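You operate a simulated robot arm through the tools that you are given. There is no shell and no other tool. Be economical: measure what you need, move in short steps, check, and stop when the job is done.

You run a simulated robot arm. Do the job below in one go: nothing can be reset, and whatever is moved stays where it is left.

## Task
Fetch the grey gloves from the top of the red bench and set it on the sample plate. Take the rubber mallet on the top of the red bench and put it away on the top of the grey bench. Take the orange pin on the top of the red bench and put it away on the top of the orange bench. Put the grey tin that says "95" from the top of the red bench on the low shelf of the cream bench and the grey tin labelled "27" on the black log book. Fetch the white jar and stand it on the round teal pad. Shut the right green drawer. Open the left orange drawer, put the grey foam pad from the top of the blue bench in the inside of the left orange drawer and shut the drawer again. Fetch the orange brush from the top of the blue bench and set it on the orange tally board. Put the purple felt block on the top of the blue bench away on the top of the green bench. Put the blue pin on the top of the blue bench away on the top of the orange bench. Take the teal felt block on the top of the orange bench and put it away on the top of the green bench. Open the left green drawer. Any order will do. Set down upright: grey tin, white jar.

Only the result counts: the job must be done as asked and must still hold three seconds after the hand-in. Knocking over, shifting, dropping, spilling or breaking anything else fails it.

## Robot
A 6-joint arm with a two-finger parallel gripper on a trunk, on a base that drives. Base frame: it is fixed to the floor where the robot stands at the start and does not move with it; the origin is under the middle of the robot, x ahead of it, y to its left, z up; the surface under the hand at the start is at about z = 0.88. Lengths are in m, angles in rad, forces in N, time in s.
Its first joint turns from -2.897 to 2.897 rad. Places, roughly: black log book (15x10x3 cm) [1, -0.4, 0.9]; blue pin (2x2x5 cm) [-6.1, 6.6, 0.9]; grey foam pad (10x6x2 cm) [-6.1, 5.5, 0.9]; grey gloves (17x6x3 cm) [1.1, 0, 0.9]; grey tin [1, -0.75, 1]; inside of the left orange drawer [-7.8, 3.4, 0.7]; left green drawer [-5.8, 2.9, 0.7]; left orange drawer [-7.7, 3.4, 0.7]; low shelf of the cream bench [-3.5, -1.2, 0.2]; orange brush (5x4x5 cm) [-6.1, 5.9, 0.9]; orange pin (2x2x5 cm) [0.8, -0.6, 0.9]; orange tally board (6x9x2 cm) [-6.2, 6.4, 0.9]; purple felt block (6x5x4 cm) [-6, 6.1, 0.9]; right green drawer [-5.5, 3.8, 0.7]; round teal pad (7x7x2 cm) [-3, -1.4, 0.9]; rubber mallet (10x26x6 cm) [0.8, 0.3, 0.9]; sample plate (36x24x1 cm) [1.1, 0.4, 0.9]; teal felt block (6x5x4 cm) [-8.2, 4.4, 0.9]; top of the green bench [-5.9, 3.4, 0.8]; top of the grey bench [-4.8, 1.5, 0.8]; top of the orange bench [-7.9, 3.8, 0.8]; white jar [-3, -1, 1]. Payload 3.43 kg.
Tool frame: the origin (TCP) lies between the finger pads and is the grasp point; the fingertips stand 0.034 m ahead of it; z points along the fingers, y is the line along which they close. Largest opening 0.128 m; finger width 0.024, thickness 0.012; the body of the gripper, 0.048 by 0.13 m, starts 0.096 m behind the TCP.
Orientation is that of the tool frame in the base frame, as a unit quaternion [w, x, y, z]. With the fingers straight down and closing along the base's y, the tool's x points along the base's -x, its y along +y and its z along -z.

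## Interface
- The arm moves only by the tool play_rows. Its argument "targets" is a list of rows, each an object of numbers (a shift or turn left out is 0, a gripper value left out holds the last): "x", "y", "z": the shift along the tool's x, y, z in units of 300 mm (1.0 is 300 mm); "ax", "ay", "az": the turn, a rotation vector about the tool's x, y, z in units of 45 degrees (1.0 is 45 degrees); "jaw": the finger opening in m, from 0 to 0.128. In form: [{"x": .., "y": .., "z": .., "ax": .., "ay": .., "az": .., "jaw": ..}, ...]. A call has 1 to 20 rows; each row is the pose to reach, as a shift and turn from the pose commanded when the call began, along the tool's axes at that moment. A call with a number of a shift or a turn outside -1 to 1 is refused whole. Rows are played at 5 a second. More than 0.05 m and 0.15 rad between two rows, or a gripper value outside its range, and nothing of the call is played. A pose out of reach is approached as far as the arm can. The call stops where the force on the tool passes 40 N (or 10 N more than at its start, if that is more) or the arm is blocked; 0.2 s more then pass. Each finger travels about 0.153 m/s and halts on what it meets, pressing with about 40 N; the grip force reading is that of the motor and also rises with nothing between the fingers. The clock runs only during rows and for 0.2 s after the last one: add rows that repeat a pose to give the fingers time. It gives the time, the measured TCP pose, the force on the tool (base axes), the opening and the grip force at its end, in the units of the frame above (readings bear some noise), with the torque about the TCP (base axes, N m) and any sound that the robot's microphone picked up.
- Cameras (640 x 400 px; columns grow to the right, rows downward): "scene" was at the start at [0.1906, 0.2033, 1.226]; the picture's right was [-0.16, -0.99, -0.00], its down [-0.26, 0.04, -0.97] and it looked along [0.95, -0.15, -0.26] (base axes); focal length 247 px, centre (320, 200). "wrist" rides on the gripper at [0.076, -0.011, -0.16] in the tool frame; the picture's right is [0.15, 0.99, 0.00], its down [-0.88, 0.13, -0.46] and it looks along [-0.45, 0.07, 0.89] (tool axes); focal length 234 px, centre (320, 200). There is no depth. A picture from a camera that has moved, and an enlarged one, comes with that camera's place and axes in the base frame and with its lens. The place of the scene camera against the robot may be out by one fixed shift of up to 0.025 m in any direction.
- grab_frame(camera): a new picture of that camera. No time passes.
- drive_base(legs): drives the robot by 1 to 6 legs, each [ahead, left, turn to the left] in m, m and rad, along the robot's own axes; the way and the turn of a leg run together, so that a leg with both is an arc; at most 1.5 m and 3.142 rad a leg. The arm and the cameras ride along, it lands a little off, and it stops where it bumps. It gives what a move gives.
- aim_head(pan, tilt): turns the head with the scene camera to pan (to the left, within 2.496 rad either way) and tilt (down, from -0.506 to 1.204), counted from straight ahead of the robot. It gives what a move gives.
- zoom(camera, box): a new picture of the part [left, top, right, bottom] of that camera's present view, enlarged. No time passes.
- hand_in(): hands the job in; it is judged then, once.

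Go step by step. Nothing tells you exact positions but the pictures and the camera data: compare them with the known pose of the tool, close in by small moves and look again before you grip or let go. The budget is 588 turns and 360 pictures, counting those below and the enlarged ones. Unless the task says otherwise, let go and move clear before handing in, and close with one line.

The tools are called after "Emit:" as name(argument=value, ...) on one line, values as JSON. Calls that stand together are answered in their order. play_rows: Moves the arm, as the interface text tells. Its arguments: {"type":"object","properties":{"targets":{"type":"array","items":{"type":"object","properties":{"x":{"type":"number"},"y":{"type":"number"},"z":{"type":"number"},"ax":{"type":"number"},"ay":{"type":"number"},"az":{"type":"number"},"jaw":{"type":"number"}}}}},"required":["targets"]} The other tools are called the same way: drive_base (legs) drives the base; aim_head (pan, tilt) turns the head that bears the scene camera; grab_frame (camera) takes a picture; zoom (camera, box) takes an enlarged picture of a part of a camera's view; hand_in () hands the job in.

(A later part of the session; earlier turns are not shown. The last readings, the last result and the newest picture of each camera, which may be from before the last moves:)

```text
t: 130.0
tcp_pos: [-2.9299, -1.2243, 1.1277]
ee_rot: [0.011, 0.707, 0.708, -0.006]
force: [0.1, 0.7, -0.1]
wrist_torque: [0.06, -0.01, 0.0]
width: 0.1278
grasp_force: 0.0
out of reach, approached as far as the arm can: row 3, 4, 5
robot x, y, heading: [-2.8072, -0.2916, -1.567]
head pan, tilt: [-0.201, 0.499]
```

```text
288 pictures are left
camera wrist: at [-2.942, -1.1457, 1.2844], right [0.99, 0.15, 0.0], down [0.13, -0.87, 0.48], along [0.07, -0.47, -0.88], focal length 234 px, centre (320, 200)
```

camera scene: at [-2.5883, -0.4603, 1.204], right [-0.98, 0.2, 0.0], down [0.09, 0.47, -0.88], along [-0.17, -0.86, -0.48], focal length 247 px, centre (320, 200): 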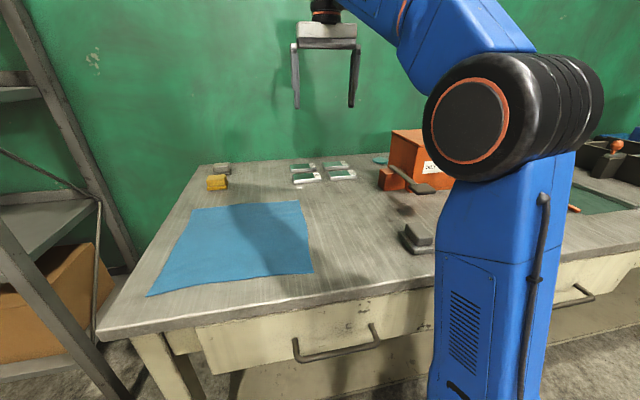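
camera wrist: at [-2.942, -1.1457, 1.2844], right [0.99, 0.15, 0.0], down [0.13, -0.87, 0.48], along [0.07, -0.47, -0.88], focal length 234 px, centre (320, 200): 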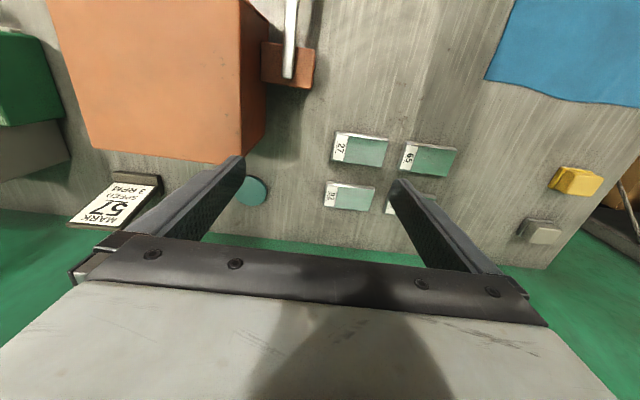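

The pad is at (-3.05,-1.376), behind the box (back face y≈-1.255). It needs a tilted tool with the wrist camera on the far side, so I retract and turn the gripper by 180°.

Emit:
play_rows(targets=[{"x": 0.15}, {"x": 0.3}, {"x": 0.45}, {"x": 0.6}, {"x": 0.75}, {"x": 0.9}, {"x": 0.9}])

Emit:
play_rows(targets=[{"az": -0.17}, {"az": -0.34}, {"az": -0.51}, {"az": -0.68}, {"az": -0.85}, {"az": -1.0}, {"az": -1.0}])

Emit:
play_rows(targets=[{"az": -0.17}, {"az": -0.34}, {"az": -0.51}, {"az": -0.68}, {"az": -0.85}, {"az": -1.0}, {"az": -1.0}])

Emit:
play_rows(targets=[{"az": -0.17}, {"az": -0.34}, {"az": -0.51}, {"az": -0.68}, {"az": -0.85}, {"az": -1.0}, {"az": -1.0}])

Emit:
play_rows(targets=[{"az": -0.17}, {"az": -0.34}, {"az": -0.51}, {"az": -0.68}, {"az": -0.85}, {"az": -1.0}, {"az": -1.0}])

Emit:
grab_frame(camera="wrist")

```text
t: 131.6
tcp_pos: [-2.93, -0.9552, 1.1221]
ee_rot: [0.01, 0.706, 0.708, -0.005]
force: [0.2, 0.4, 0.7]
wrist_torque: [0.03, -0.01, -0.02]
width: 0.1278
grasp_force: 0.1
robot x, y, heading: [-2.8079, -0.2904, -1.569]
head pan, tilt: [-0.201, 0.499]
```

```text
t: 133.2
tcp_pos: [-2.9295, -0.954, 1.1227]
ee_rot: [0.008, 0.381, 0.925, -0.008]
force: [0.1, -0.1, 0.3]
wrist_torque: [-0.04, 0.06, -0.02]
width: 0.1281
grasp_force: 0.1
robot x, y, heading: [-2.8103, -0.2917, -1.569]
head pan, tilt: [-0.201, 0.499]
```

```text
t: 134.8
tcp_pos: [-2.9297, -0.9553, 1.122]
ee_rot: [0.003, -0.001, 1.0, -0.011]
force: [-0.7, -1.0, 0.2]
wrist_torque: [0.0, 0.0, 0.01]
width: 0.1279
grasp_force: 0.1
robot x, y, heading: [-2.8096, -0.2883, -1.565]
head pan, tilt: [-0.201, 0.499]
```

```text
t: 136.4
tcp_pos: [-2.9279, -0.9551, 1.1218]
ee_rot: [0.0, -0.383, 0.924, -0.011]
force: [0.2, -0.5, 0.3]
wrist_torque: [-0.01, -0.02, -0.01]
width: 0.128
grasp_force: 0.0
robot x, y, heading: [-2.8093, -0.2898, -1.57]
head pan, tilt: [-0.201, 0.499]
```

```text
t: 138.0
tcp_pos: [-2.8282, -0.9509, 1.12]
ee_rot: [-0.005, -0.706, 0.708, -0.01]
force: [0.3, -0.5, -0.3]
wrist_torque: [0.0, -0.01, 0.01]
width: 0.1278
grasp_force: 0.1
out of reach, approached as far as the arm can: row 5, 6, 7
robot x, y, heading: [-2.8098, -0.2909, -1.569]
head pan, tilt: [-0.201, 0.499]
```

```text
287 pictures are left
camera wrist: at [-2.8181, -1.024, 1.2812], right [-0.99, -0.14, 0.0], down [-0.13, 0.89, 0.44], along [-0.06, 0.43, -0.9], focal length 234 px, centre (320, 200)
```

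wrist: 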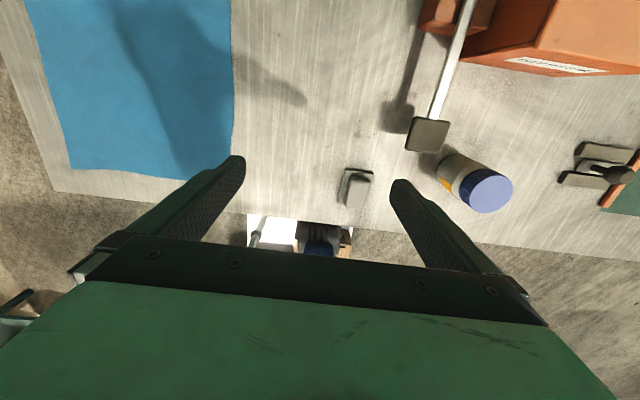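

The jar is at (-3.078,-0.918), lid top ≈0.97. I shift the base so jar and pad lie straight ahead.

Emit:
drive_base(legs=[[0, -0.29, 0], [0.035, 0, 0]])

Emit:
grab_frame(camera="wrist")

```text
t: 140.5
tcp_pos: [-3.1189, -0.985, 1.1196]
ee_rot: [-0.005, -0.703, 0.711, -0.01]
force: [0.1, 0.1, 0.0]
wrist_torque: [-0.01, 0.0, 0.0]
width: 0.128
grasp_force: 0.0
robot x, y, heading: [-3.0939, -0.324, -1.576]
head pan, tilt: [-0.201, 0.499]
```

```text
286 pictures are left
camera wrist: at [-3.1093, -1.059, 1.2812], right [-0.99, -0.14, 0.0], down [-0.13, 0.89, 0.44], along [-0.06, 0.43, -0.9], focal length 234 px, centre (320, 200)
```

wrist: 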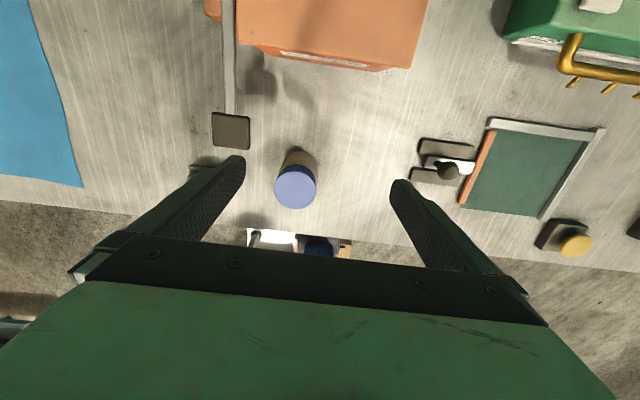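

Emit:
play_rows(targets=[{"x": -0.1, "y": -0.05, "jaw": 0.1}, {"x": -0.213, "y": -0.09}, {"x": -0.213, "y": -0.09, "ay": 0.16}, {"x": -0.213, "y": -0.09, "ay": 0.33}, {"x": -0.213, "y": -0.09, "ay": 0.5}, {"x": -0.213, "y": -0.09, "ay": 0.667}, {"x": -0.213, "y": -0.09, "ay": 0.667}])

Emit:
grab_frame(camera="wrist")

Emit:
grab_frame(camera="scene")

```text
t: 142.1
tcp_pos: [-3.0919, -0.9225, 1.118]
ee_rot: [-0.19, -0.677, 0.684, -0.192]
force: [0.1, 0.3, 0.5]
wrist_torque: [-0.03, -0.01, -0.01]
width: 0.0997
grasp_force: 0.1
robot x, y, heading: [-3.0996, -0.3272, -1.573]
head pan, tilt: [-0.201, 0.499]
```

```text
285 pictures are left
camera wrist: at [-3.0813, -0.905, 1.2948], right [-0.99, -0.12, 0.07], down [-0.12, 0.99, -0.07], along [-0.06, -0.08, -1.0], focal length 234 px, centre (320, 200)
```

wrist: 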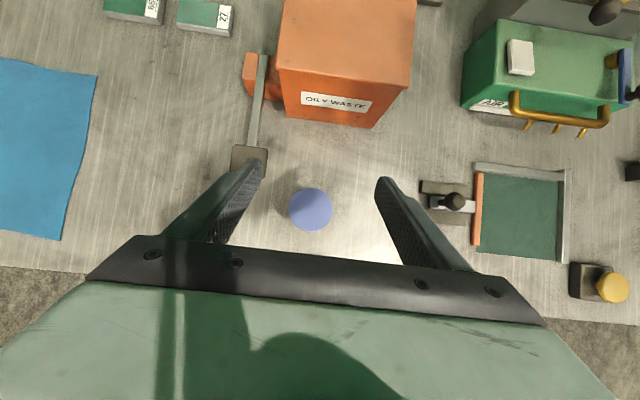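

```text
284 pictures are left
camera scene: at [-2.8777, -0.496, 1.204], right [-0.98, 0.2, 0.0], down [0.1, 0.47, -0.88], along [-0.18, -0.86, -0.48], focal length 247 px, centre (320, 200)
```

scene: 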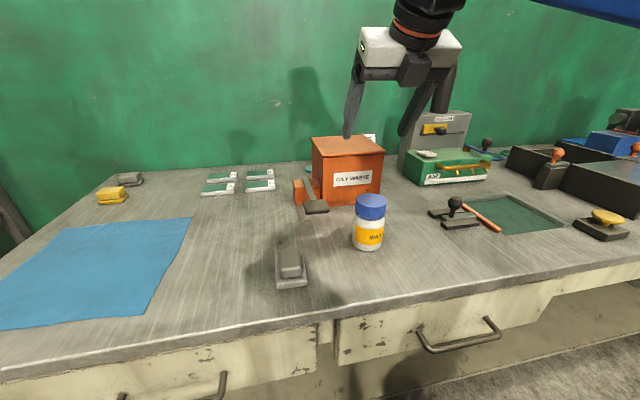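

Good overhead view: jar at (-3.089,-0.917). I descend vertically with the tilted hand around the jar.

Emit:
play_rows(targets=[{"x": -0.08, "y": -0.01, "z": 0.122}, {"x": -0.155, "y": -0.01, "z": 0.244}, {"x": -0.23, "y": -0.01, "z": 0.366}, {"x": -0.3, "y": -0.01, "z": 0.48}, {"x": -0.3, "y": -0.01, "z": 0.48}])

Emit:
grab_frame(camera="wrist")

Emit:
zoom(camera="scene", box=[270, 100, 470, 280])

```text
t: 143.3
tcp_pos: [-3.088, -0.919, 0.9475]
ee_rot: [-0.188, -0.677, 0.685, -0.191]
force: [-0.9, -0.5, -0.2]
wrist_torque: [-0.02, 0.0, 0.02]
width: 0.1002
grasp_force: 0.0
robot x, y, heading: [-3.0956, -0.323, -1.572]
head pan, tilt: [-0.201, 0.499]
```

```text
283 pictures are left
camera wrist: at [-3.0774, -0.9027, 1.1239], right [-0.99, -0.12, 0.07], down [-0.12, 0.99, -0.07], along [-0.06, -0.08, -1.0], focal length 234 px, centre (320, 200)
```

wrist: 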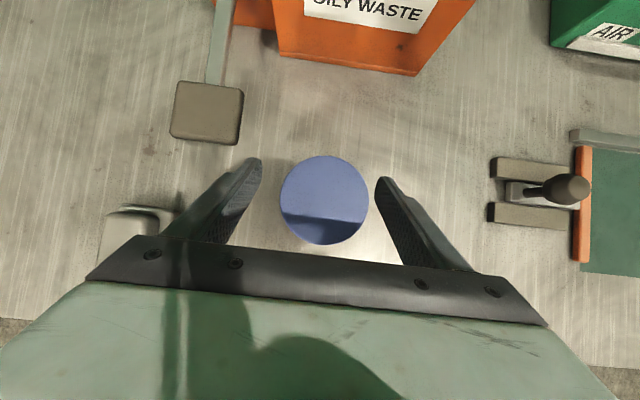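

```text
2.22 times, centred on (370, 190) of scene
camera zoom: at [-2.8777, -0.4959, 1.204], right [-0.98, 0.2, 0.0], down [0.1, 0.47, -0.88], along [-0.18, -0.86, -0.48], focal length 548 px, centre (209, 222)
```

zoom: 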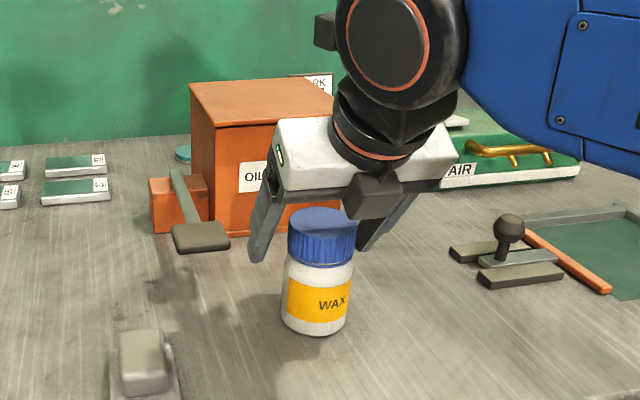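

Emit:
play_rows(targets=[{"x": -0.04, "y": 0.005, "z": 0.07}, {"x": -0.08, "y": 0.007, "z": 0.133}, {"x": -0.08, "y": 0.007, "z": 0.133, "jaw": 0.08}, {"x": -0.08, "y": 0.007, "z": 0.133, "jaw": 0.06}, {"x": -0.08, "y": 0.007, "z": 0.133, "jaw": 0.03}, {"x": -0.08, "y": 0.007, "z": 0.133, "jaw": 0.0}, {"x": -0.08, "y": 0.007, "z": 0.133, "jaw": 0.0}])

Emit:
zoom(camera="scene", box=[270, 100, 470, 280])

```text
t: 144.9
tcp_pos: [-3.0904, -0.9202, 0.9013]
ee_rot: [-0.189, -0.677, 0.685, -0.192]
force: [-0.7, 0.0, -0.6]
wrist_torque: [0.01, 0.09, -0.02]
width: 0.0646
grasp_force: 40.4
robot x, y, heading: [-3.0999, -0.3252, -1.574]
head pan, tilt: [-0.201, 0.499]
```

```text
2.22 times, centred on (370, 190) of scene
camera zoom: at [-2.8777, -0.4959, 1.204], right [-0.98, 0.2, 0.0], down [0.1, 0.47, -0.88], along [-0.18, -0.86, -0.48], focal length 548 px, centre (209, 222)
```

zoom: 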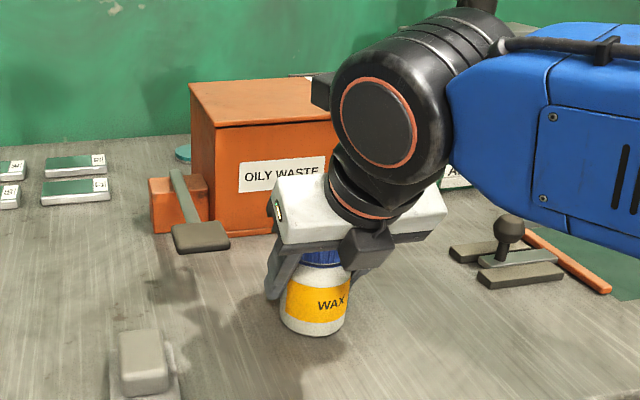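

Emit:
play_rows(targets=[{"x": 0.04, "z": -0.067}, {"x": 0.08, "z": -0.133}, {"x": 0.155, "z": -0.255}, {"x": 0.24, "z": -0.4}, {"x": 0.24, "z": -0.4, "y": -0.15}, {"x": 0.24, "z": -0.4, "y": -0.3}, {"x": 0.24, "z": -0.4, "y": -0.42}, {"x": 0.24, "z": -0.4, "y": -0.42}])

Emit:
grab_frame(camera="wrist")

Emit:
grab_frame(camera="scene")

```text
refused: row 4 steps farther than a row can; nothing moved
```

```text
280 pictures are left
camera wrist: at [-3.0794, -0.9028, 1.0777], right [-0.99, -0.12, 0.07], down [-0.12, 0.99, -0.07], along [-0.06, -0.07, -1.0], focal length 234 px, centre (320, 200)
```

wrist: 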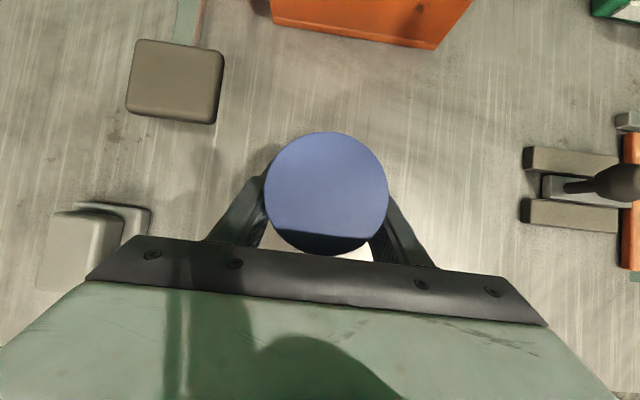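

```text
279 pictures are left
camera scene: at [-2.8777, -0.4959, 1.204], right [-0.98, 0.2, 0.0], down [0.1, 0.47, -0.88], along [-0.18, -0.86, -0.48], focal length 247 px, centre (320, 200)
```

scene: 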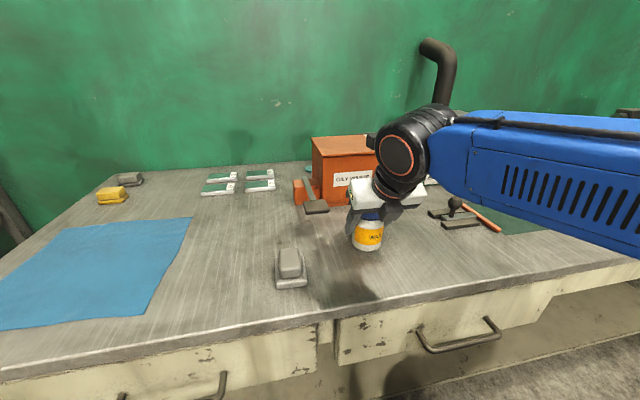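

Emit:
play_rows(targets=[{"x": 0.04, "z": -0.067}, {"x": 0.08, "z": -0.133}, {"x": 0.15, "z": -0.25}, {"x": 0.21, "z": -0.35}, {"x": 0.24, "z": -0.4}, {"x": 0.24, "z": -0.4, "y": -0.15}, {"x": 0.24, "z": -0.4, "y": -0.3}, {"x": 0.24, "z": -0.4, "y": -0.42}, {"x": 0.24, "z": -0.4, "y": -0.42}])

Emit:
grab_frame(camera="scene")

```text
t: 146.9
tcp_pos: [-2.9656, -0.9219, 1.0424]
ee_rot: [-0.189, -0.678, 0.684, -0.192]
force: [-0.6, -0.1, -4.2]
wrist_torque: [-0.01, -0.03, 0.02]
width: 0.0646
grasp_force: 40.1
robot x, y, heading: [-3.0961, -0.3289, -1.574]
head pan, tilt: [-0.201, 0.499]
```

```text
278 pictures are left
camera scene: at [-2.8776, -0.4959, 1.204], right [-0.98, 0.2, 0.0], down [0.1, 0.47, -0.88], along [-0.18, -0.86, -0.48], focal length 247 px, centre (320, 200)
```

scene: 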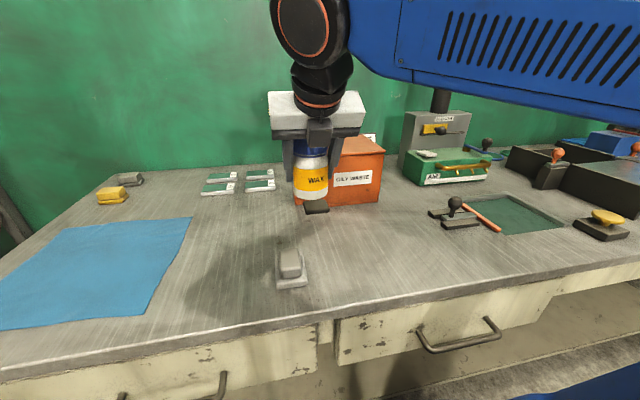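

Emit:
play_rows(targets=[{"x": 0.143, "z": 0.083}, {"x": 0.286, "z": 0.167}, {"x": 0.429, "z": 0.25}, {"x": 0.572, "z": 0.334}, {"x": 0.715, "z": 0.417}, {"x": 0.858, "z": 0.5}, {"x": 0.858, "z": 0.5}])

Emit:
grab_frame(camera="wrist")

```text
t: 148.5
tcp_pos: [-2.9676, -1.2176, 1.048]
ee_rot: [-0.189, -0.677, 0.685, -0.191]
force: [0.5, -0.1, -3.5]
wrist_torque: [-0.06, 0.0, 0.02]
width: 0.0642
grasp_force: 40.2
robot x, y, heading: [-3.1, -0.3253, -1.571]
head pan, tilt: [-0.201, 0.499]
```

```text
277 pictures are left
camera wrist: at [-2.957, -1.2008, 1.2242], right [-0.99, -0.12, 0.07], down [-0.12, 0.99, -0.07], along [-0.06, -0.07, -1.0], focal length 234 px, centre (320, 200)
```

wrist: 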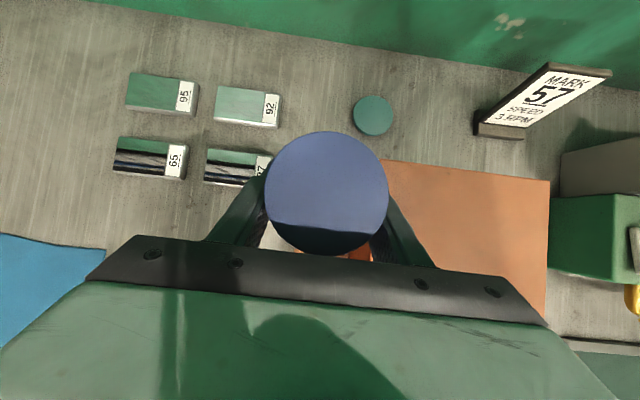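

The pad is clearly seen at (-3.050,-1.377). I go on outward behind the box, then sideways over the pad.

Emit:
play_rows(targets=[{"x": 0.14, "z": 0.085}, {"x": 0.28, "z": 0.17}, {"x": 0.42, "z": 0.255}, {"x": 0.457, "z": 0.278}, {"x": 0.457, "z": 0.278}])

Emit:
grab_frame(camera="wrist")

```text
t: 149.7
tcp_pos: [-2.9674, -1.3782, 1.0491]
ee_rot: [-0.188, -0.678, 0.684, -0.192]
force: [-0.6, 0.2, -2.4]
wrist_torque: [-0.03, -0.02, 0.02]
width: 0.0646
grasp_force: 40.1
robot x, y, heading: [-3.0953, -0.3264, -1.576]
head pan, tilt: [-0.201, 0.499]
```

```text
276 pictures are left
camera wrist: at [-2.9572, -1.3616, 1.2241], right [-0.99, -0.12, 0.07], down [-0.12, 0.99, -0.07], along [-0.06, -0.07, -1.0], focal length 234 px, centre (320, 200)
```

wrist: 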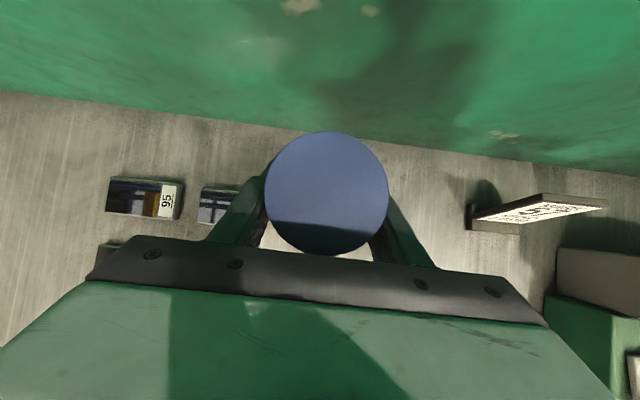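

Emit:
play_rows(targets=[{"y": 0.1}, {"y": 0.2}, {"y": 0.277}, {"y": 0.277, "x": -0.15, "z": 0.086}, {"y": 0.277, "x": -0.15, "z": 0.2}, {"y": 0.277, "x": -0.15, "z": 0.25}, {"y": 0.277, "x": -0.15, "z": 0.25}])

Emit:
grab_frame(camera="scene")

Emit:
grab_frame(camera="wrist")

```text
refused: row 4 steps farther than a row can; nothing moved
```

```text
275 pictures are left
camera scene: at [-2.8777, -0.4961, 1.204], right [-0.98, 0.2, 0.0], down [0.1, 0.47, -0.88], along [-0.18, -0.86, -0.48], focal length 247 px, centre (320, 200)
```

scene: 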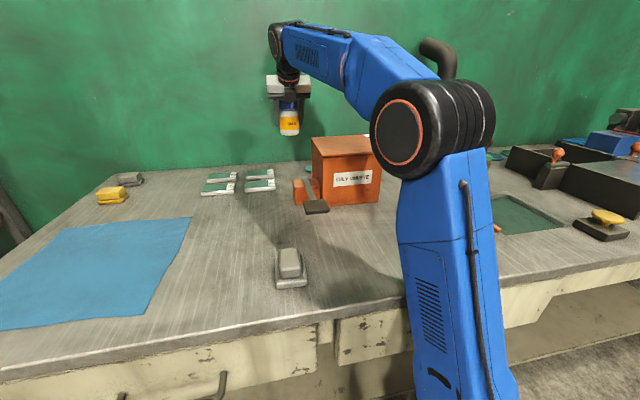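

```text
274 pictures are left
camera wrist: at [-2.9572, -1.3616, 1.2241], right [-0.99, -0.12, 0.07], down [-0.12, 0.99, -0.07], along [-0.06, -0.07, -1.0], focal length 234 px, centre (320, 200)
```

wrist: 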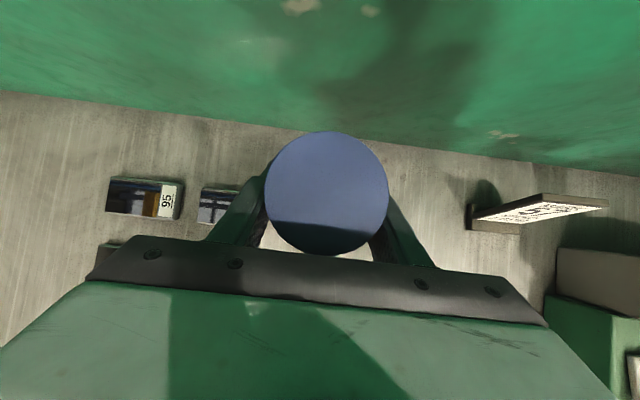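

Emit:
play_rows(targets=[{"y": 0.1}, {"y": 0.2}, {"y": 0.277}, {"y": 0.277, "x": -0.06, "z": 0.1}, {"y": 0.277, "x": -0.12, "z": 0.2}, {"y": 0.277, "x": -0.12, "z": 0.2}])

Emit:
zoom(camera="scene", box=[220, 60, 420, 220])

Emit:
grab_frame(camera="wrist")

```text
t: 151.1
tcp_pos: [-3.0518, -1.3782, 0.977]
ee_rot: [-0.189, -0.677, 0.685, -0.191]
force: [-0.3, 0.9, -4.1]
wrist_torque: [-0.02, 0.05, -0.01]
width: 0.0648
grasp_force: 39.7
robot x, y, heading: [-3.0976, -0.3255, -1.572]
head pan, tilt: [-0.201, 0.499]
```

```text
2.50 times, centred on (320, 140) of scene
camera zoom: at [-2.8777, -0.4961, 1.204], right [-0.98, 0.2, 0.0], down [0.1, 0.47, -0.88], along [-0.18, -0.86, -0.48], focal length 617 px, centre (320, 350)
```

zoom: 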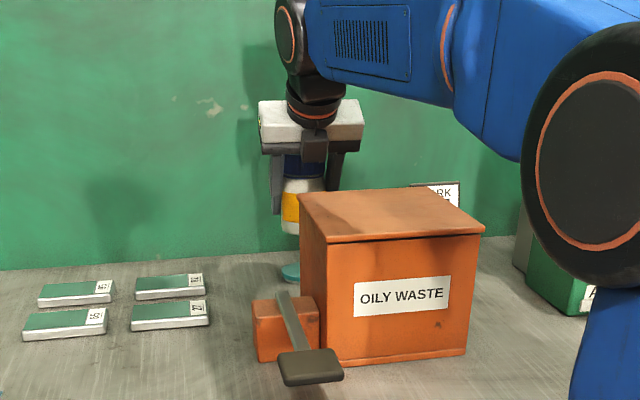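

```text
272 pictures are left
camera wrist: at [-3.0408, -1.3617, 1.1535], right [-0.99, -0.12, 0.07], down [-0.12, 0.99, -0.07], along [-0.06, -0.07, -1.0], focal length 234 px, centre (320, 200)
```

wrist: 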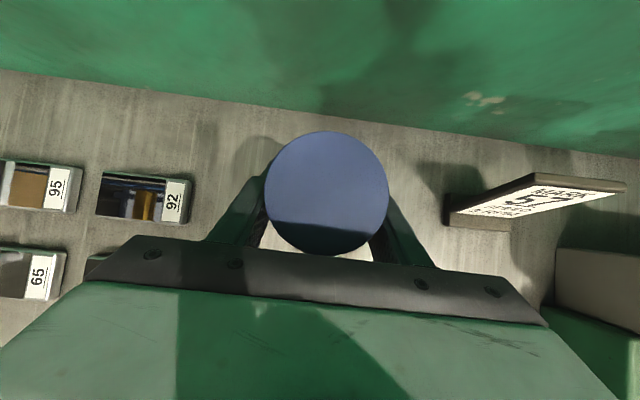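

Emit:
play_rows(targets=[{"x": -0.043, "z": 0.071}, {"x": -0.069, "z": 0.114}, {"x": -0.078, "z": 0.129}, {"x": -0.086, "z": 0.143}, {"x": -0.095, "z": 0.157}, {"x": -0.103, "z": 0.171}, {"x": -0.108, "z": 0.179}, {"x": -0.112, "z": 0.186}])

Emit:
zoom(camera="scene", box=[220, 60, 420, 220])

```text
t: 152.9
tcp_pos: [-3.0511, -1.3793, 0.9146]
ee_rot: [-0.191, -0.677, 0.684, -0.193]
force: [-1.0, -0.5, 14.6]
wrist_torque: [0.13, 0.05, -0.02]
width: 0.0644
grasp_force: 40.0
robot x, y, heading: [-3.1007, -0.3234, -1.573]
head pan, tilt: [-0.201, 0.499]
```

```text
2.50 times, centred on (320, 140) of scene
camera zoom: at [-2.8777, -0.4954, 1.2041], right [-0.98, 0.2, 0.0], down [0.1, 0.47, -0.88], along [-0.18, -0.86, -0.48], focal length 617 px, centre (320, 350)
```

zoom: 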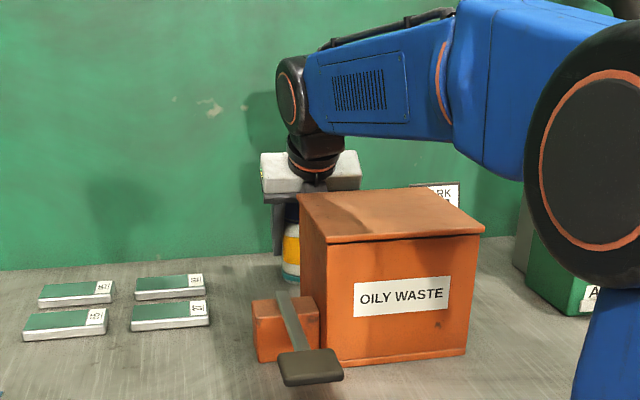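

The jar rests on the pad. I release and rise vertically.

Emit:
play_rows(targets=[{"x": 0.004, "z": -0.007, "jaw": 0.075}, {"x": 0.004, "z": -0.007, "jaw": 0.095}, {"x": 0.004, "z": -0.007, "jaw": 0.095}, {"x": 0.06, "z": -0.1}, {"x": 0.12, "z": -0.2}, {"x": 0.19, "z": -0.32}, {"x": 0.26, "z": -0.43}, {"x": 0.26, "z": -0.43}])

Emit:
grab_frame(camera="wrist")

Emit:
zoom(camera="scene", box=[220, 60, 420, 220])

```text
t: 154.7
tcp_pos: [-3.0503, -1.3778, 1.0627]
ee_rot: [-0.189, -0.678, 0.684, -0.192]
force: [0.0, -0.6, -0.1]
wrist_torque: [0.0, -0.01, -0.05]
width: 0.095
grasp_force: 0.0
robot x, y, heading: [-3.0975, -0.3268, -1.574]
head pan, tilt: [-0.201, 0.499]
```

```text
270 pictures are left
camera wrist: at [-3.0407, -1.3606, 1.2394], right [-0.99, -0.12, 0.07], down [-0.12, 0.99, -0.07], along [-0.06, -0.07, -1.0], focal length 234 px, centre (320, 200)
```

wrist: 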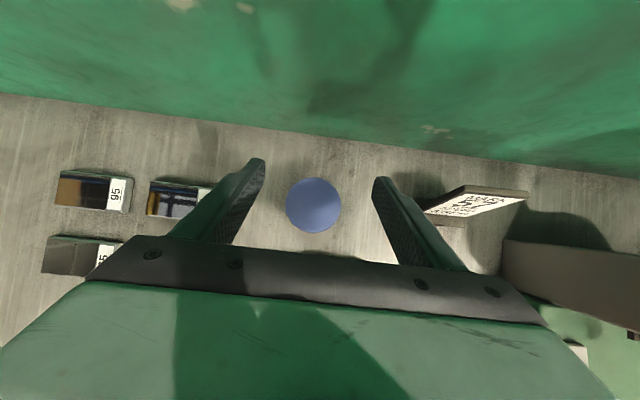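

```text
2.50 times, centred on (320, 140) of scene
camera zoom: at [-2.8777, -0.496, 1.204], right [-0.98, 0.2, 0.0], down [0.1, 0.47, -0.88], along [-0.18, -0.86, -0.48], focal length 617 px, centre (320, 350)
```

zoom: 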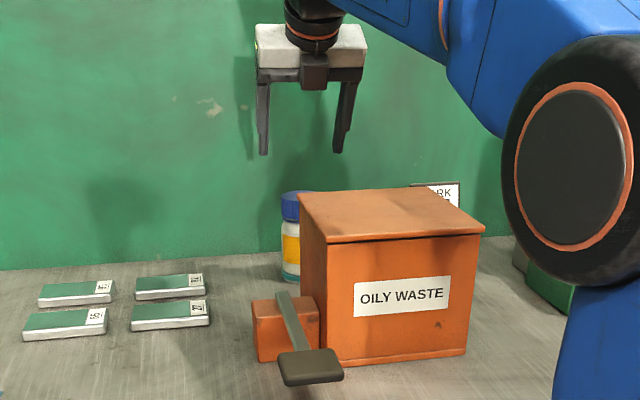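

Jar stands on the pad. I retract over the box and fold for the drive back to the red bench for tin 95.

Emit:
play_rows(targets=[{"x": -0.1, "z": -0.11}, {"x": -0.24, "z": -0.195}, {"x": -0.38, "z": -0.28}, {"x": -0.52, "z": -0.365}, {"x": -0.66, "z": -0.45}, {"x": -0.8, "z": -0.53}, {"x": -0.94, "z": -0.61}, {"x": -0.94, "z": -0.61}])

Emit:
play_rows(targets=[{"x": -0.14, "z": -0.085}, {"x": -0.28, "z": -0.17}, {"x": -0.42, "z": -0.25}, {"x": -0.42, "z": -0.25}])

```text
t: 156.5
tcp_pos: [-3.048, -1.0399, 1.0735]
ee_rot: [-0.19, -0.677, 0.685, -0.19]
force: [0.2, -0.5, -0.9]
wrist_torque: [0.02, 0.01, 0.04]
width: 0.0949
grasp_force: 0.2
robot x, y, heading: [-3.0996, -0.3279, -1.573]
head pan, tilt: [-0.201, 0.499]
```

```text
t: 157.5
tcp_pos: [-3.0487, -0.8947, 1.0728]
ee_rot: [-0.189, -0.678, 0.684, -0.191]
force: [0.2, 0.2, -0.4]
wrist_torque: [0.0, 0.01, 0.02]
width: 0.0951
grasp_force: 0.1
robot x, y, heading: [-3.0972, -0.3256, -1.57]
head pan, tilt: [-0.201, 0.499]
```

Emit:
drive_base(legs=[[-0.45, 0, 0]])

Emit:
aim_head(pan=-0.3, tilt=0.75)

Emit:
grab_frame(camera="scene")

```text
t: 160.2
tcp_pos: [-3.0477, -0.4474, 1.0726]
ee_rot: [-0.189, -0.676, 0.686, -0.191]
force: [0.1, -0.7, 0.0]
wrist_torque: [0.02, 0.02, 0.01]
width: 0.0949
grasp_force: 0.1
robot x, y, heading: [-3.095, 0.1246, -1.578]
head pan, tilt: [-0.201, 0.499]
```

```text
t: 161.0
tcp_pos: [-3.0481, -0.4476, 1.0727]
ee_rot: [-0.189, -0.678, 0.685, -0.191]
force: [-0.3, -0.8, 0.4]
wrist_torque: [-0.01, -0.01, -0.01]
width: 0.0948
grasp_force: 0.0
robot x, y, heading: [-3.0931, 0.126, -1.574]
head pan, tilt: [-0.3, 0.75]
```

```text
268 pictures are left
camera scene: at [-2.8834, -0.0385, 1.1821], right [-0.95, 0.3, 0.0], down [0.2, 0.65, -0.73], along [-0.22, -0.7, -0.68], focal length 247 px, centre (320, 200)
```

scene: 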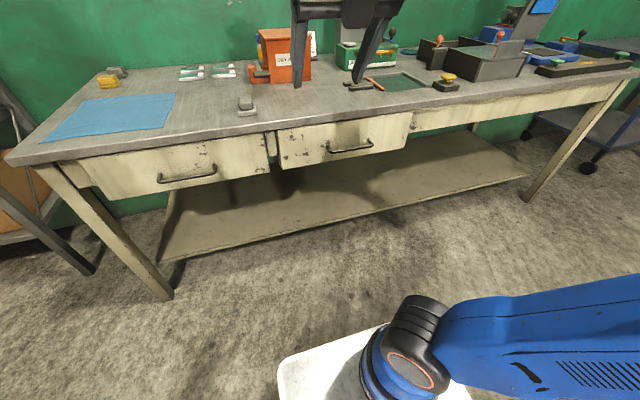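

The low shelf is open (front edge y≈-0.87). I drive back to the red bench, ending angled so tin 95 lies straight ahead.

Emit:
drive_base(legs=[[0.2, 0, 0], [0, 0, 1.571], [1.4, 0, 0], [1.35, 0, 0], [0.2, -0.05, 0]])

Emit:
aim_head(pan=-0.3, tilt=0.4)

Emit:
grab_frame(camera="scene")

```text
t: 180.6
tcp_pos: [0.4469, -0.1085, 1.074]
ee_rot: [-0.001, 0.963, -0.006, 0.269]
force: [0.5, 0.5, -0.2]
wrist_torque: [-0.03, 0.02, 0.0]
width: 0.0949
grasp_force: 0.1
robot x, y, heading: [-0.1224, -0.1577, -0.002]
head pan, tilt: [-0.3, 0.75]
```

```text
t: 181.5
tcp_pos: [0.4476, -0.1093, 1.0731]
ee_rot: [-0.001, 0.963, -0.008, 0.269]
force: [-0.3, 0.0, -0.7]
wrist_torque: [0.04, 0.0, 0.0]
width: 0.0949
grasp_force: 0.1
robot x, y, heading: [-0.1248, -0.1588, -0.005]
head pan, tilt: [-0.3, 0.4]
```

```text
267 pictures are left
camera scene: at [0.0646, 0.0331, 1.2131], right [-0.3, -0.95, 0.0], down [-0.37, 0.12, -0.92], along [0.88, -0.28, -0.39], focal length 247 px, centre (320, 200)
```

scene: 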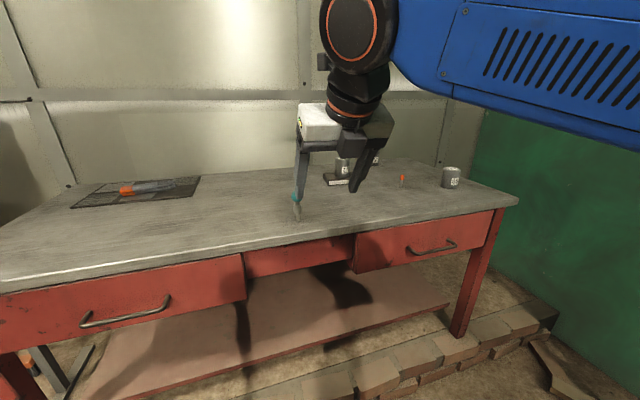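

Emit:
drive_base(legs=[[0.17, -0.09, 0], [0, 0, -0.56]])

Emit:
grab_frame(camera="wrist")

```text
t: 184.6
tcp_pos: [0.5556, -0.5121, 1.0728]
ee_rot: [0.074, 0.923, -0.275, 0.258]
force: [0.3, -0.1, -0.1]
wrist_torque: [-0.01, 0.0, 0.03]
width: 0.095
grasp_force: 0.1
robot x, y, heading: [0.0452, -0.2443, -0.569]
head pan, tilt: [-0.3, 0.4]
```

```text
266 pictures are left
camera wrist: at [0.5455, -0.4947, 1.2494], right [-0.43, -0.9, 0.07], down [-0.9, 0.43, -0.07], along [0.03, -0.09, -1.0], focal length 234 px, centre (320, 200)
```

wrist: 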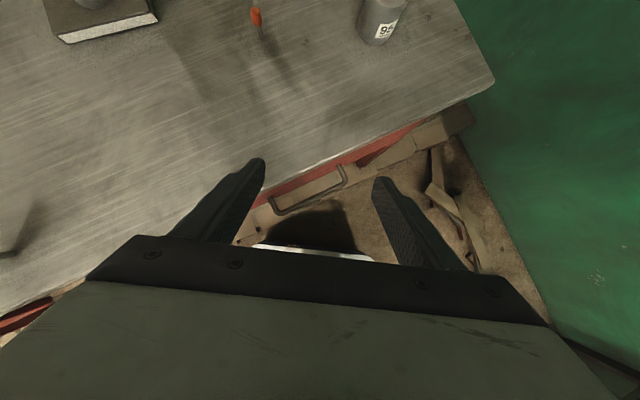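

Emit:
play_rows(targets=[{"ay": 0.16}, {"ay": 0.32}, {"ay": 0.48}, {"ay": 0.64}, {"ay": 0.64}])

Emit:
grab_frame(camera="wrist")

```text
t: 185.8
tcp_pos: [0.5548, -0.5119, 1.0738]
ee_rot: [0.14, 0.829, -0.248, 0.481]
force: [0.5, 0.9, 0.2]
wrist_torque: [0.01, -0.02, 0.01]
width: 0.0951
grasp_force: 0.0
robot x, y, heading: [0.0467, -0.2496, -0.571]
head pan, tilt: [-0.3, 0.4]
```

```text
265 pictures are left
camera wrist: at [0.4763, -0.4496, 1.2186], right [-0.48, -0.87, 0.12], down [-0.77, 0.35, -0.54], along [0.42, -0.35, -0.84], focal length 234 px, centre (320, 200)
```

wrist: 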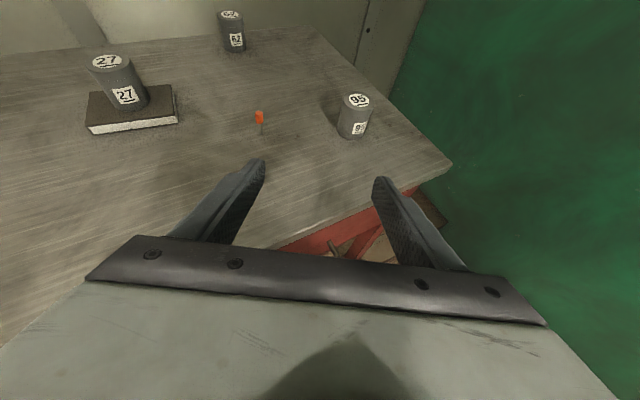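

Emit:
play_rows(targets=[{"x": -0.014, "y": 0.038, "z": 0.13}, {"x": -0.028, "y": 0.076, "z": 0.26}, {"x": -0.042, "y": 0.114, "z": 0.39}, {"x": -0.056, "y": 0.152, "z": 0.52}, {"x": -0.07, "y": 0.19, "z": 0.65}, {"x": -0.085, "y": 0.226, "z": 0.78}, {"x": -0.085, "y": 0.226, "z": 0.78}])

Emit:
grab_frame(camera="wrist")

Emit:
zoom(camera="scene", box=[240, 60, 560, 280])

```text
t: 187.4
tcp_pos: [0.677, -0.6713, 0.9337]
ee_rot: [0.14, 0.83, -0.248, 0.48]
force: [-0.3, -0.1, -0.5]
wrist_torque: [0.06, 0.01, 0.02]
width: 0.0951
grasp_force: 0.1
robot x, y, heading: [0.0472, -0.2464, -0.566]
head pan, tilt: [-0.3, 0.4]
```

```text
264 pictures are left
camera wrist: at [0.599, -0.6089, 1.0796], right [-0.48, -0.87, 0.12], down [-0.77, 0.35, -0.54], along [0.42, -0.35, -0.84], focal length 234 px, centre (320, 200)
```

wrist: 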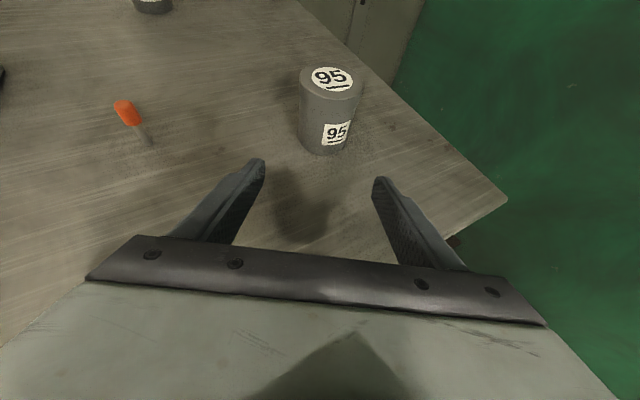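

```text
1.82 times, centred on (400, 170) of scene
camera zoom: at [0.3104, -0.178, 1.2132], right [-0.76, -0.65, 0.0], down [-0.25, 0.3, -0.92], along [0.59, -0.7, -0.39], focal length 449 px, centre (174, 254)
```

zoom: 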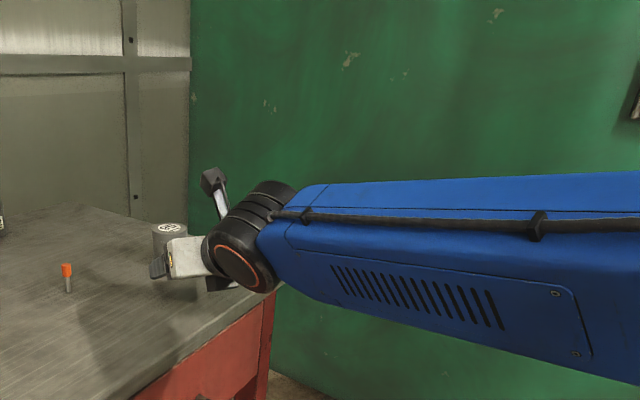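

Emit:
play_rows(targets=[{"x": 0.055, "y": 0.002, "z": 0.121}, {"x": 0.11, "y": 0.004, "z": 0.243}, {"x": 0.164, "y": 0.006, "z": 0.364}, {"x": 0.164, "y": 0.006, "z": 0.364}])

Emit:
grab_frame(camera="wrist")

```text
t: 188.4
tcp_pos: [0.7754, -0.7389, 0.9222]
ee_rot: [0.14, 0.83, -0.247, 0.48]
force: [0.7, -0.2, 0.1]
wrist_torque: [-0.02, -0.01, 0.02]
width: 0.0949
grasp_force: 0.1
robot x, y, heading: [0.0436, -0.2525, -0.569]
head pan, tilt: [-0.3, 0.4]
```

```text
262 pictures are left
camera wrist: at [0.6973, -0.6759, 1.0685], right [-0.48, -0.87, 0.12], down [-0.77, 0.35, -0.54], along [0.42, -0.35, -0.84], focal length 234 px, centre (320, 200)
```

wrist: 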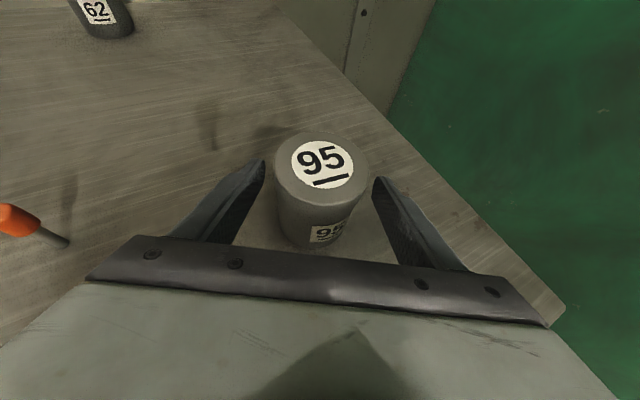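

Emit:
play_rows(targets=[{"x": 0.005, "z": 0.01, "jaw": 0.08}, {"x": 0.005, "z": 0.01, "jaw": 0.06}, {"x": 0.005, "z": 0.01, "jaw": 0.03}, {"x": 0.005, "z": 0.01, "jaw": 0.0}, {"x": 0.005, "z": 0.01, "jaw": 0.0}])

Emit:
play_rows(targets=[{"x": 0.05, "z": -0.03}, {"x": 0.14, "z": -0.08}, {"x": 0.27, "z": -0.156}, {"x": 0.4, "z": -0.23}, {"x": 0.4, "z": -0.23}])

Emit:
grab_frame(camera="wrist")

```text
t: 189.6
tcp_pos: [0.7798, -0.7404, 0.9218]
ee_rot: [0.14, 0.83, -0.247, 0.48]
force: [1.1, -0.8, 2.7]
wrist_torque: [-0.2, 0.04, 0.01]
width: 0.0592
grasp_force: 39.9
robot x, y, heading: [0.046, -0.246, -0.569]
head pan, tilt: [-0.3, 0.4]
```

```text
t: 190.8
tcp_pos: [0.7782, -0.7398, 1.0605]
ee_rot: [0.139, 0.83, -0.247, 0.48]
force: [0.6, 0.2, -2.9]
wrist_torque: [0.0, 0.0, 0.0]
width: 0.0591
grasp_force: 40.1
robot x, y, heading: [0.0434, -0.2475, -0.57]
head pan, tilt: [-0.3, 0.4]
```

```text
261 pictures are left
camera wrist: at [0.7004, -0.6773, 1.2063], right [-0.48, -0.87, 0.12], down [-0.77, 0.35, -0.54], along [0.42, -0.35, -0.84], focal length 234 px, centre (320, 200)
```

wrist: 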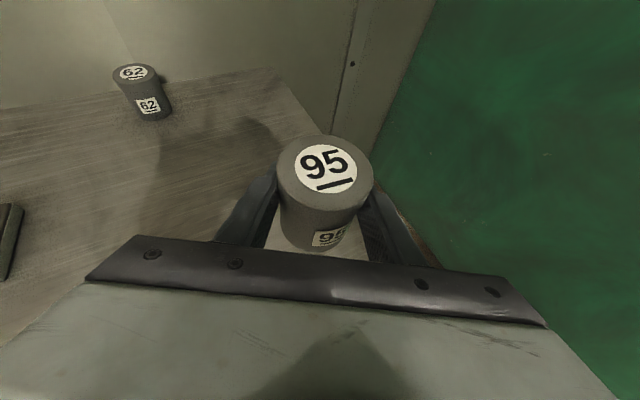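

Emit:
play_rows(targets=[{"x": -0.083, "z": -0.144}, {"x": -0.166, "z": -0.288}, {"x": -0.249, "z": -0.432}, {"x": -0.332, "z": -0.576}, {"x": -0.415, "z": -0.72}, {"x": -0.5, "z": -0.86}, {"x": -0.5, "z": -0.86}])

Emit:
drive_base(legs=[[-0.4, 0.05, 0], [0, 0, -1.0], [0.08, -1.4, 0], [0, -1.4, 0], [0, -0.35, 0]])

Emit:
aim_head(pan=0.0, tilt=0.75)

Emit:
grab_frame(camera="scene")

```text
t: 192.4
tcp_pos: [0.5274, -0.5799, 1.0574]
ee_rot: [0.14, 0.83, -0.247, 0.48]
force: [-0.1, 0.3, -3.1]
wrist_torque: [-0.05, 0.02, 0.0]
width: 0.0591
grasp_force: 39.3
robot x, y, heading: [0.0486, -0.2461, -0.571]
head pan, tilt: [-0.3, 0.4]
```

```text
t: 212.4
tcp_pos: [-3.4254, -0.6513, 1.0574]
ee_rot: [-0.353, -0.609, 0.616, -0.354]
force: [0.2, 0.2, -2.8]
wrist_torque: [0.01, -0.01, -0.02]
width: 0.0591
grasp_force: 39.9
robot x, y, heading: [-3.4036, -0.0645, -1.569]
head pan, tilt: [-0.3, 0.4]
```

```text
t: 213.3
tcp_pos: [-3.4245, -0.6501, 1.0575]
ee_rot: [-0.354, -0.609, 0.615, -0.354]
force: [-0.4, -0.2, -2.7]
wrist_torque: [-0.02, 0.01, -0.01]
width: 0.0595
grasp_force: 40.1
robot x, y, heading: [-3.4041, -0.0676, -1.566]
head pan, tilt: [0.0, 0.75]
```

```text
260 pictures are left
camera scene: at [-3.1663, -0.2302, 1.1821], right [-1.0, 0.0, 0.0], down [0.0, 0.68, -0.73], along [0.0, -0.73, -0.68], focal length 247 px, centre (320, 200)
```

scene: 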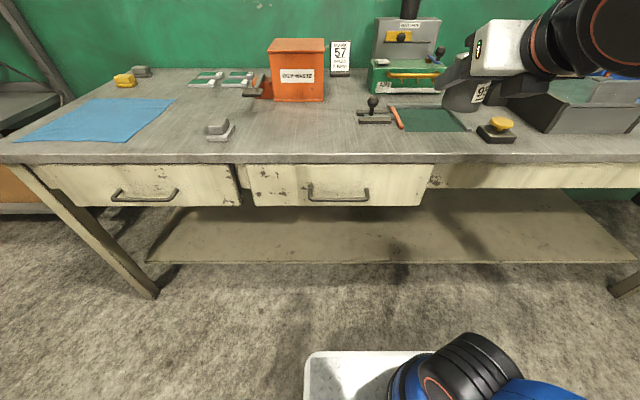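

Tin held. The shelf front edge is at y≈-0.86 and drawer bottoms at z≈0.65. I back off so I can lower the arm in front of the bench and then drive the tin in under it.

Emit:
drive_base(legs=[[-0.25, 0, 0]])

Emit:
play_rows(targets=[{"x": 0.08, "z": 0.14}, {"x": 0.16, "z": 0.28}, {"x": 0.24, "z": 0.42}, {"x": 0.32, "z": 0.56}, {"x": 0.37, "z": 0.635}, {"x": 0.24, "z": 0.71}, {"x": 0.11, "z": 0.785}, {"x": -0.02, "z": 0.86}, {"x": -0.15, "z": 0.935}, {"x": -0.15, "z": 0.935}])

Emit:
grab_frame(camera="scene")

```text
t: 215.1
tcp_pos: [-3.4246, -0.4, 1.0571]
ee_rot: [-0.353, -0.609, 0.615, -0.354]
force: [0.4, -0.1, -2.8]
wrist_torque: [-0.01, -0.02, -0.01]
width: 0.0593
grasp_force: 39.7
robot x, y, heading: [-3.4053, 0.191, -1.571]
head pan, tilt: [0.0, 0.75]
```

```text
t: 217.3
tcp_pos: [-3.4264, -0.62, 0.8784]
ee_rot: [-0.353, -0.61, 0.615, -0.354]
force: [-0.1, 0.1, -3.0]
wrist_torque: [0.03, -0.03, 0.01]
width: 0.0592
grasp_force: 40.4
robot x, y, heading: [-3.4038, 0.1874, -1.574]
head pan, tilt: [0.0, 0.75]
```

```text
259 pictures are left
camera scene: at [-3.1666, 0.0204, 1.1821], right [-1.0, 0.0, 0.0], down [0.0, 0.68, -0.73], along [0.0, -0.73, -0.68], focal length 247 px, centre (320, 200)
```

scene: 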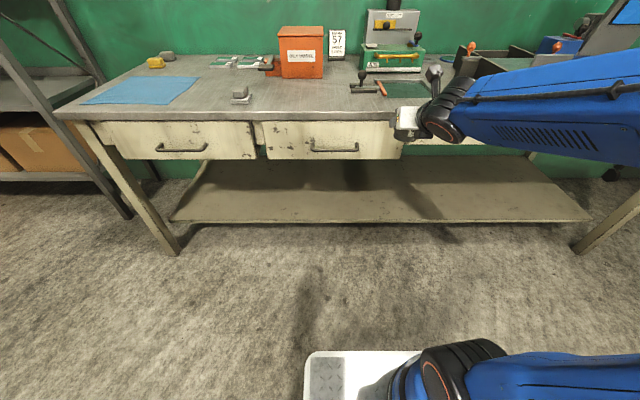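

Working well. I keep lowering in front of the bench.

Emit:
play_rows(targets=[{"x": -0.13, "z": 0.075}, {"x": -0.26, "z": 0.15}, {"x": -0.39, "z": 0.225}, {"x": -0.52, "z": 0.3}, {"x": -0.65, "z": 0.375}, {"x": -0.78, "z": 0.45}, {"x": -0.91, "z": 0.525}, {"x": -0.91, "z": 0.525}])

Emit:
grab_frame(camera="scene")

Emit:
grab_frame(camera="wrist")

```text
t: 219.1
tcp_pos: [-3.4053, -0.6777, 0.5839]
ee_rot: [-0.356, -0.608, 0.616, -0.352]
force: [-0.1, -0.4, -3.1]
wrist_torque: [-0.03, -0.01, 0.01]
width: 0.059
grasp_force: 40.2
out of reach, approached as far as the arm can: row 4, 5, 6, 7, 8
robot x, y, heading: [-3.4055, 0.188, -1.574]
head pan, tilt: [0.0, 0.75]
```

```text
258 pictures are left
camera scene: at [-3.1666, 0.0205, 1.1821], right [-1.0, 0.0, 0.0], down [0.0, 0.68, -0.73], along [0.0, -0.73, -0.68], focal length 247 px, centre (320, 200)
```

scene: 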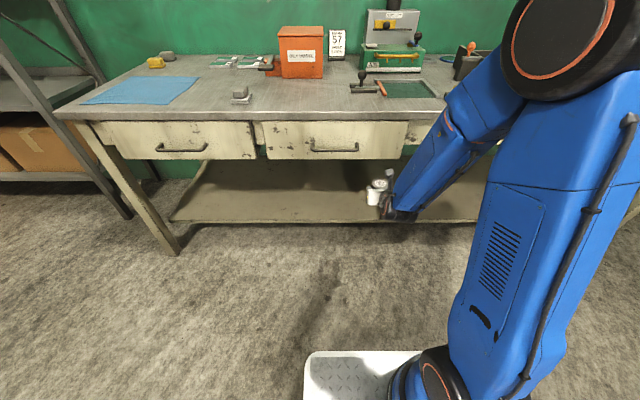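

```text
257 pictures are left
camera wrist: at [-3.3926, -0.5785, 0.7304], right [-0.99, -0.06, 0.13], down [-0.12, 0.84, -0.53], along [-0.07, -0.54, -0.84], focal length 234 px, centre (320, 200)
```

wrist: 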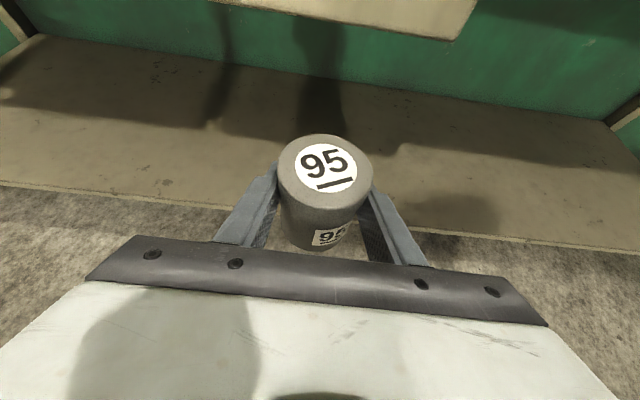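

Emit:
drive_base(legs=[[-0.08, 0, 0]])

Emit:
play_rows(targets=[{"x": 0.083, "z": 0.144}, {"x": 0.167, "z": 0.289}, {"x": 0.167, "z": 0.289}])

```text
t: 220.1
tcp_pos: [-3.4039, -0.5962, 0.5844]
ee_rot: [-0.355, -0.609, 0.617, -0.351]
force: [0.7, 0.7, -3.5]
wrist_torque: [-0.02, 0.02, -0.01]
width: 0.059
grasp_force: 40.5
robot x, y, heading: [-3.4067, 0.2685, -1.571]
head pan, tilt: [0.0, 0.75]
```

```text
refused: row 2 steps farther than a row can; nothing moved
```

Emit:
play_rows(targets=[{"x": 0.07, "z": 0.12}, {"x": 0.14, "z": 0.24}, {"x": 0.167, "z": 0.289}, {"x": 0.167, "z": 0.289}])

```text
t: 221.1
tcp_pos: [-3.4057, -0.6973, 0.5855]
ee_rot: [-0.358, -0.607, 0.619, -0.347]
force: [-0.3, 0.4, -3.2]
wrist_torque: [-0.02, -0.04, 0.02]
width: 0.0595
grasp_force: 40.3
robot x, y, heading: [-3.4066, 0.2662, -1.573]
head pan, tilt: [0.0, 0.75]
```

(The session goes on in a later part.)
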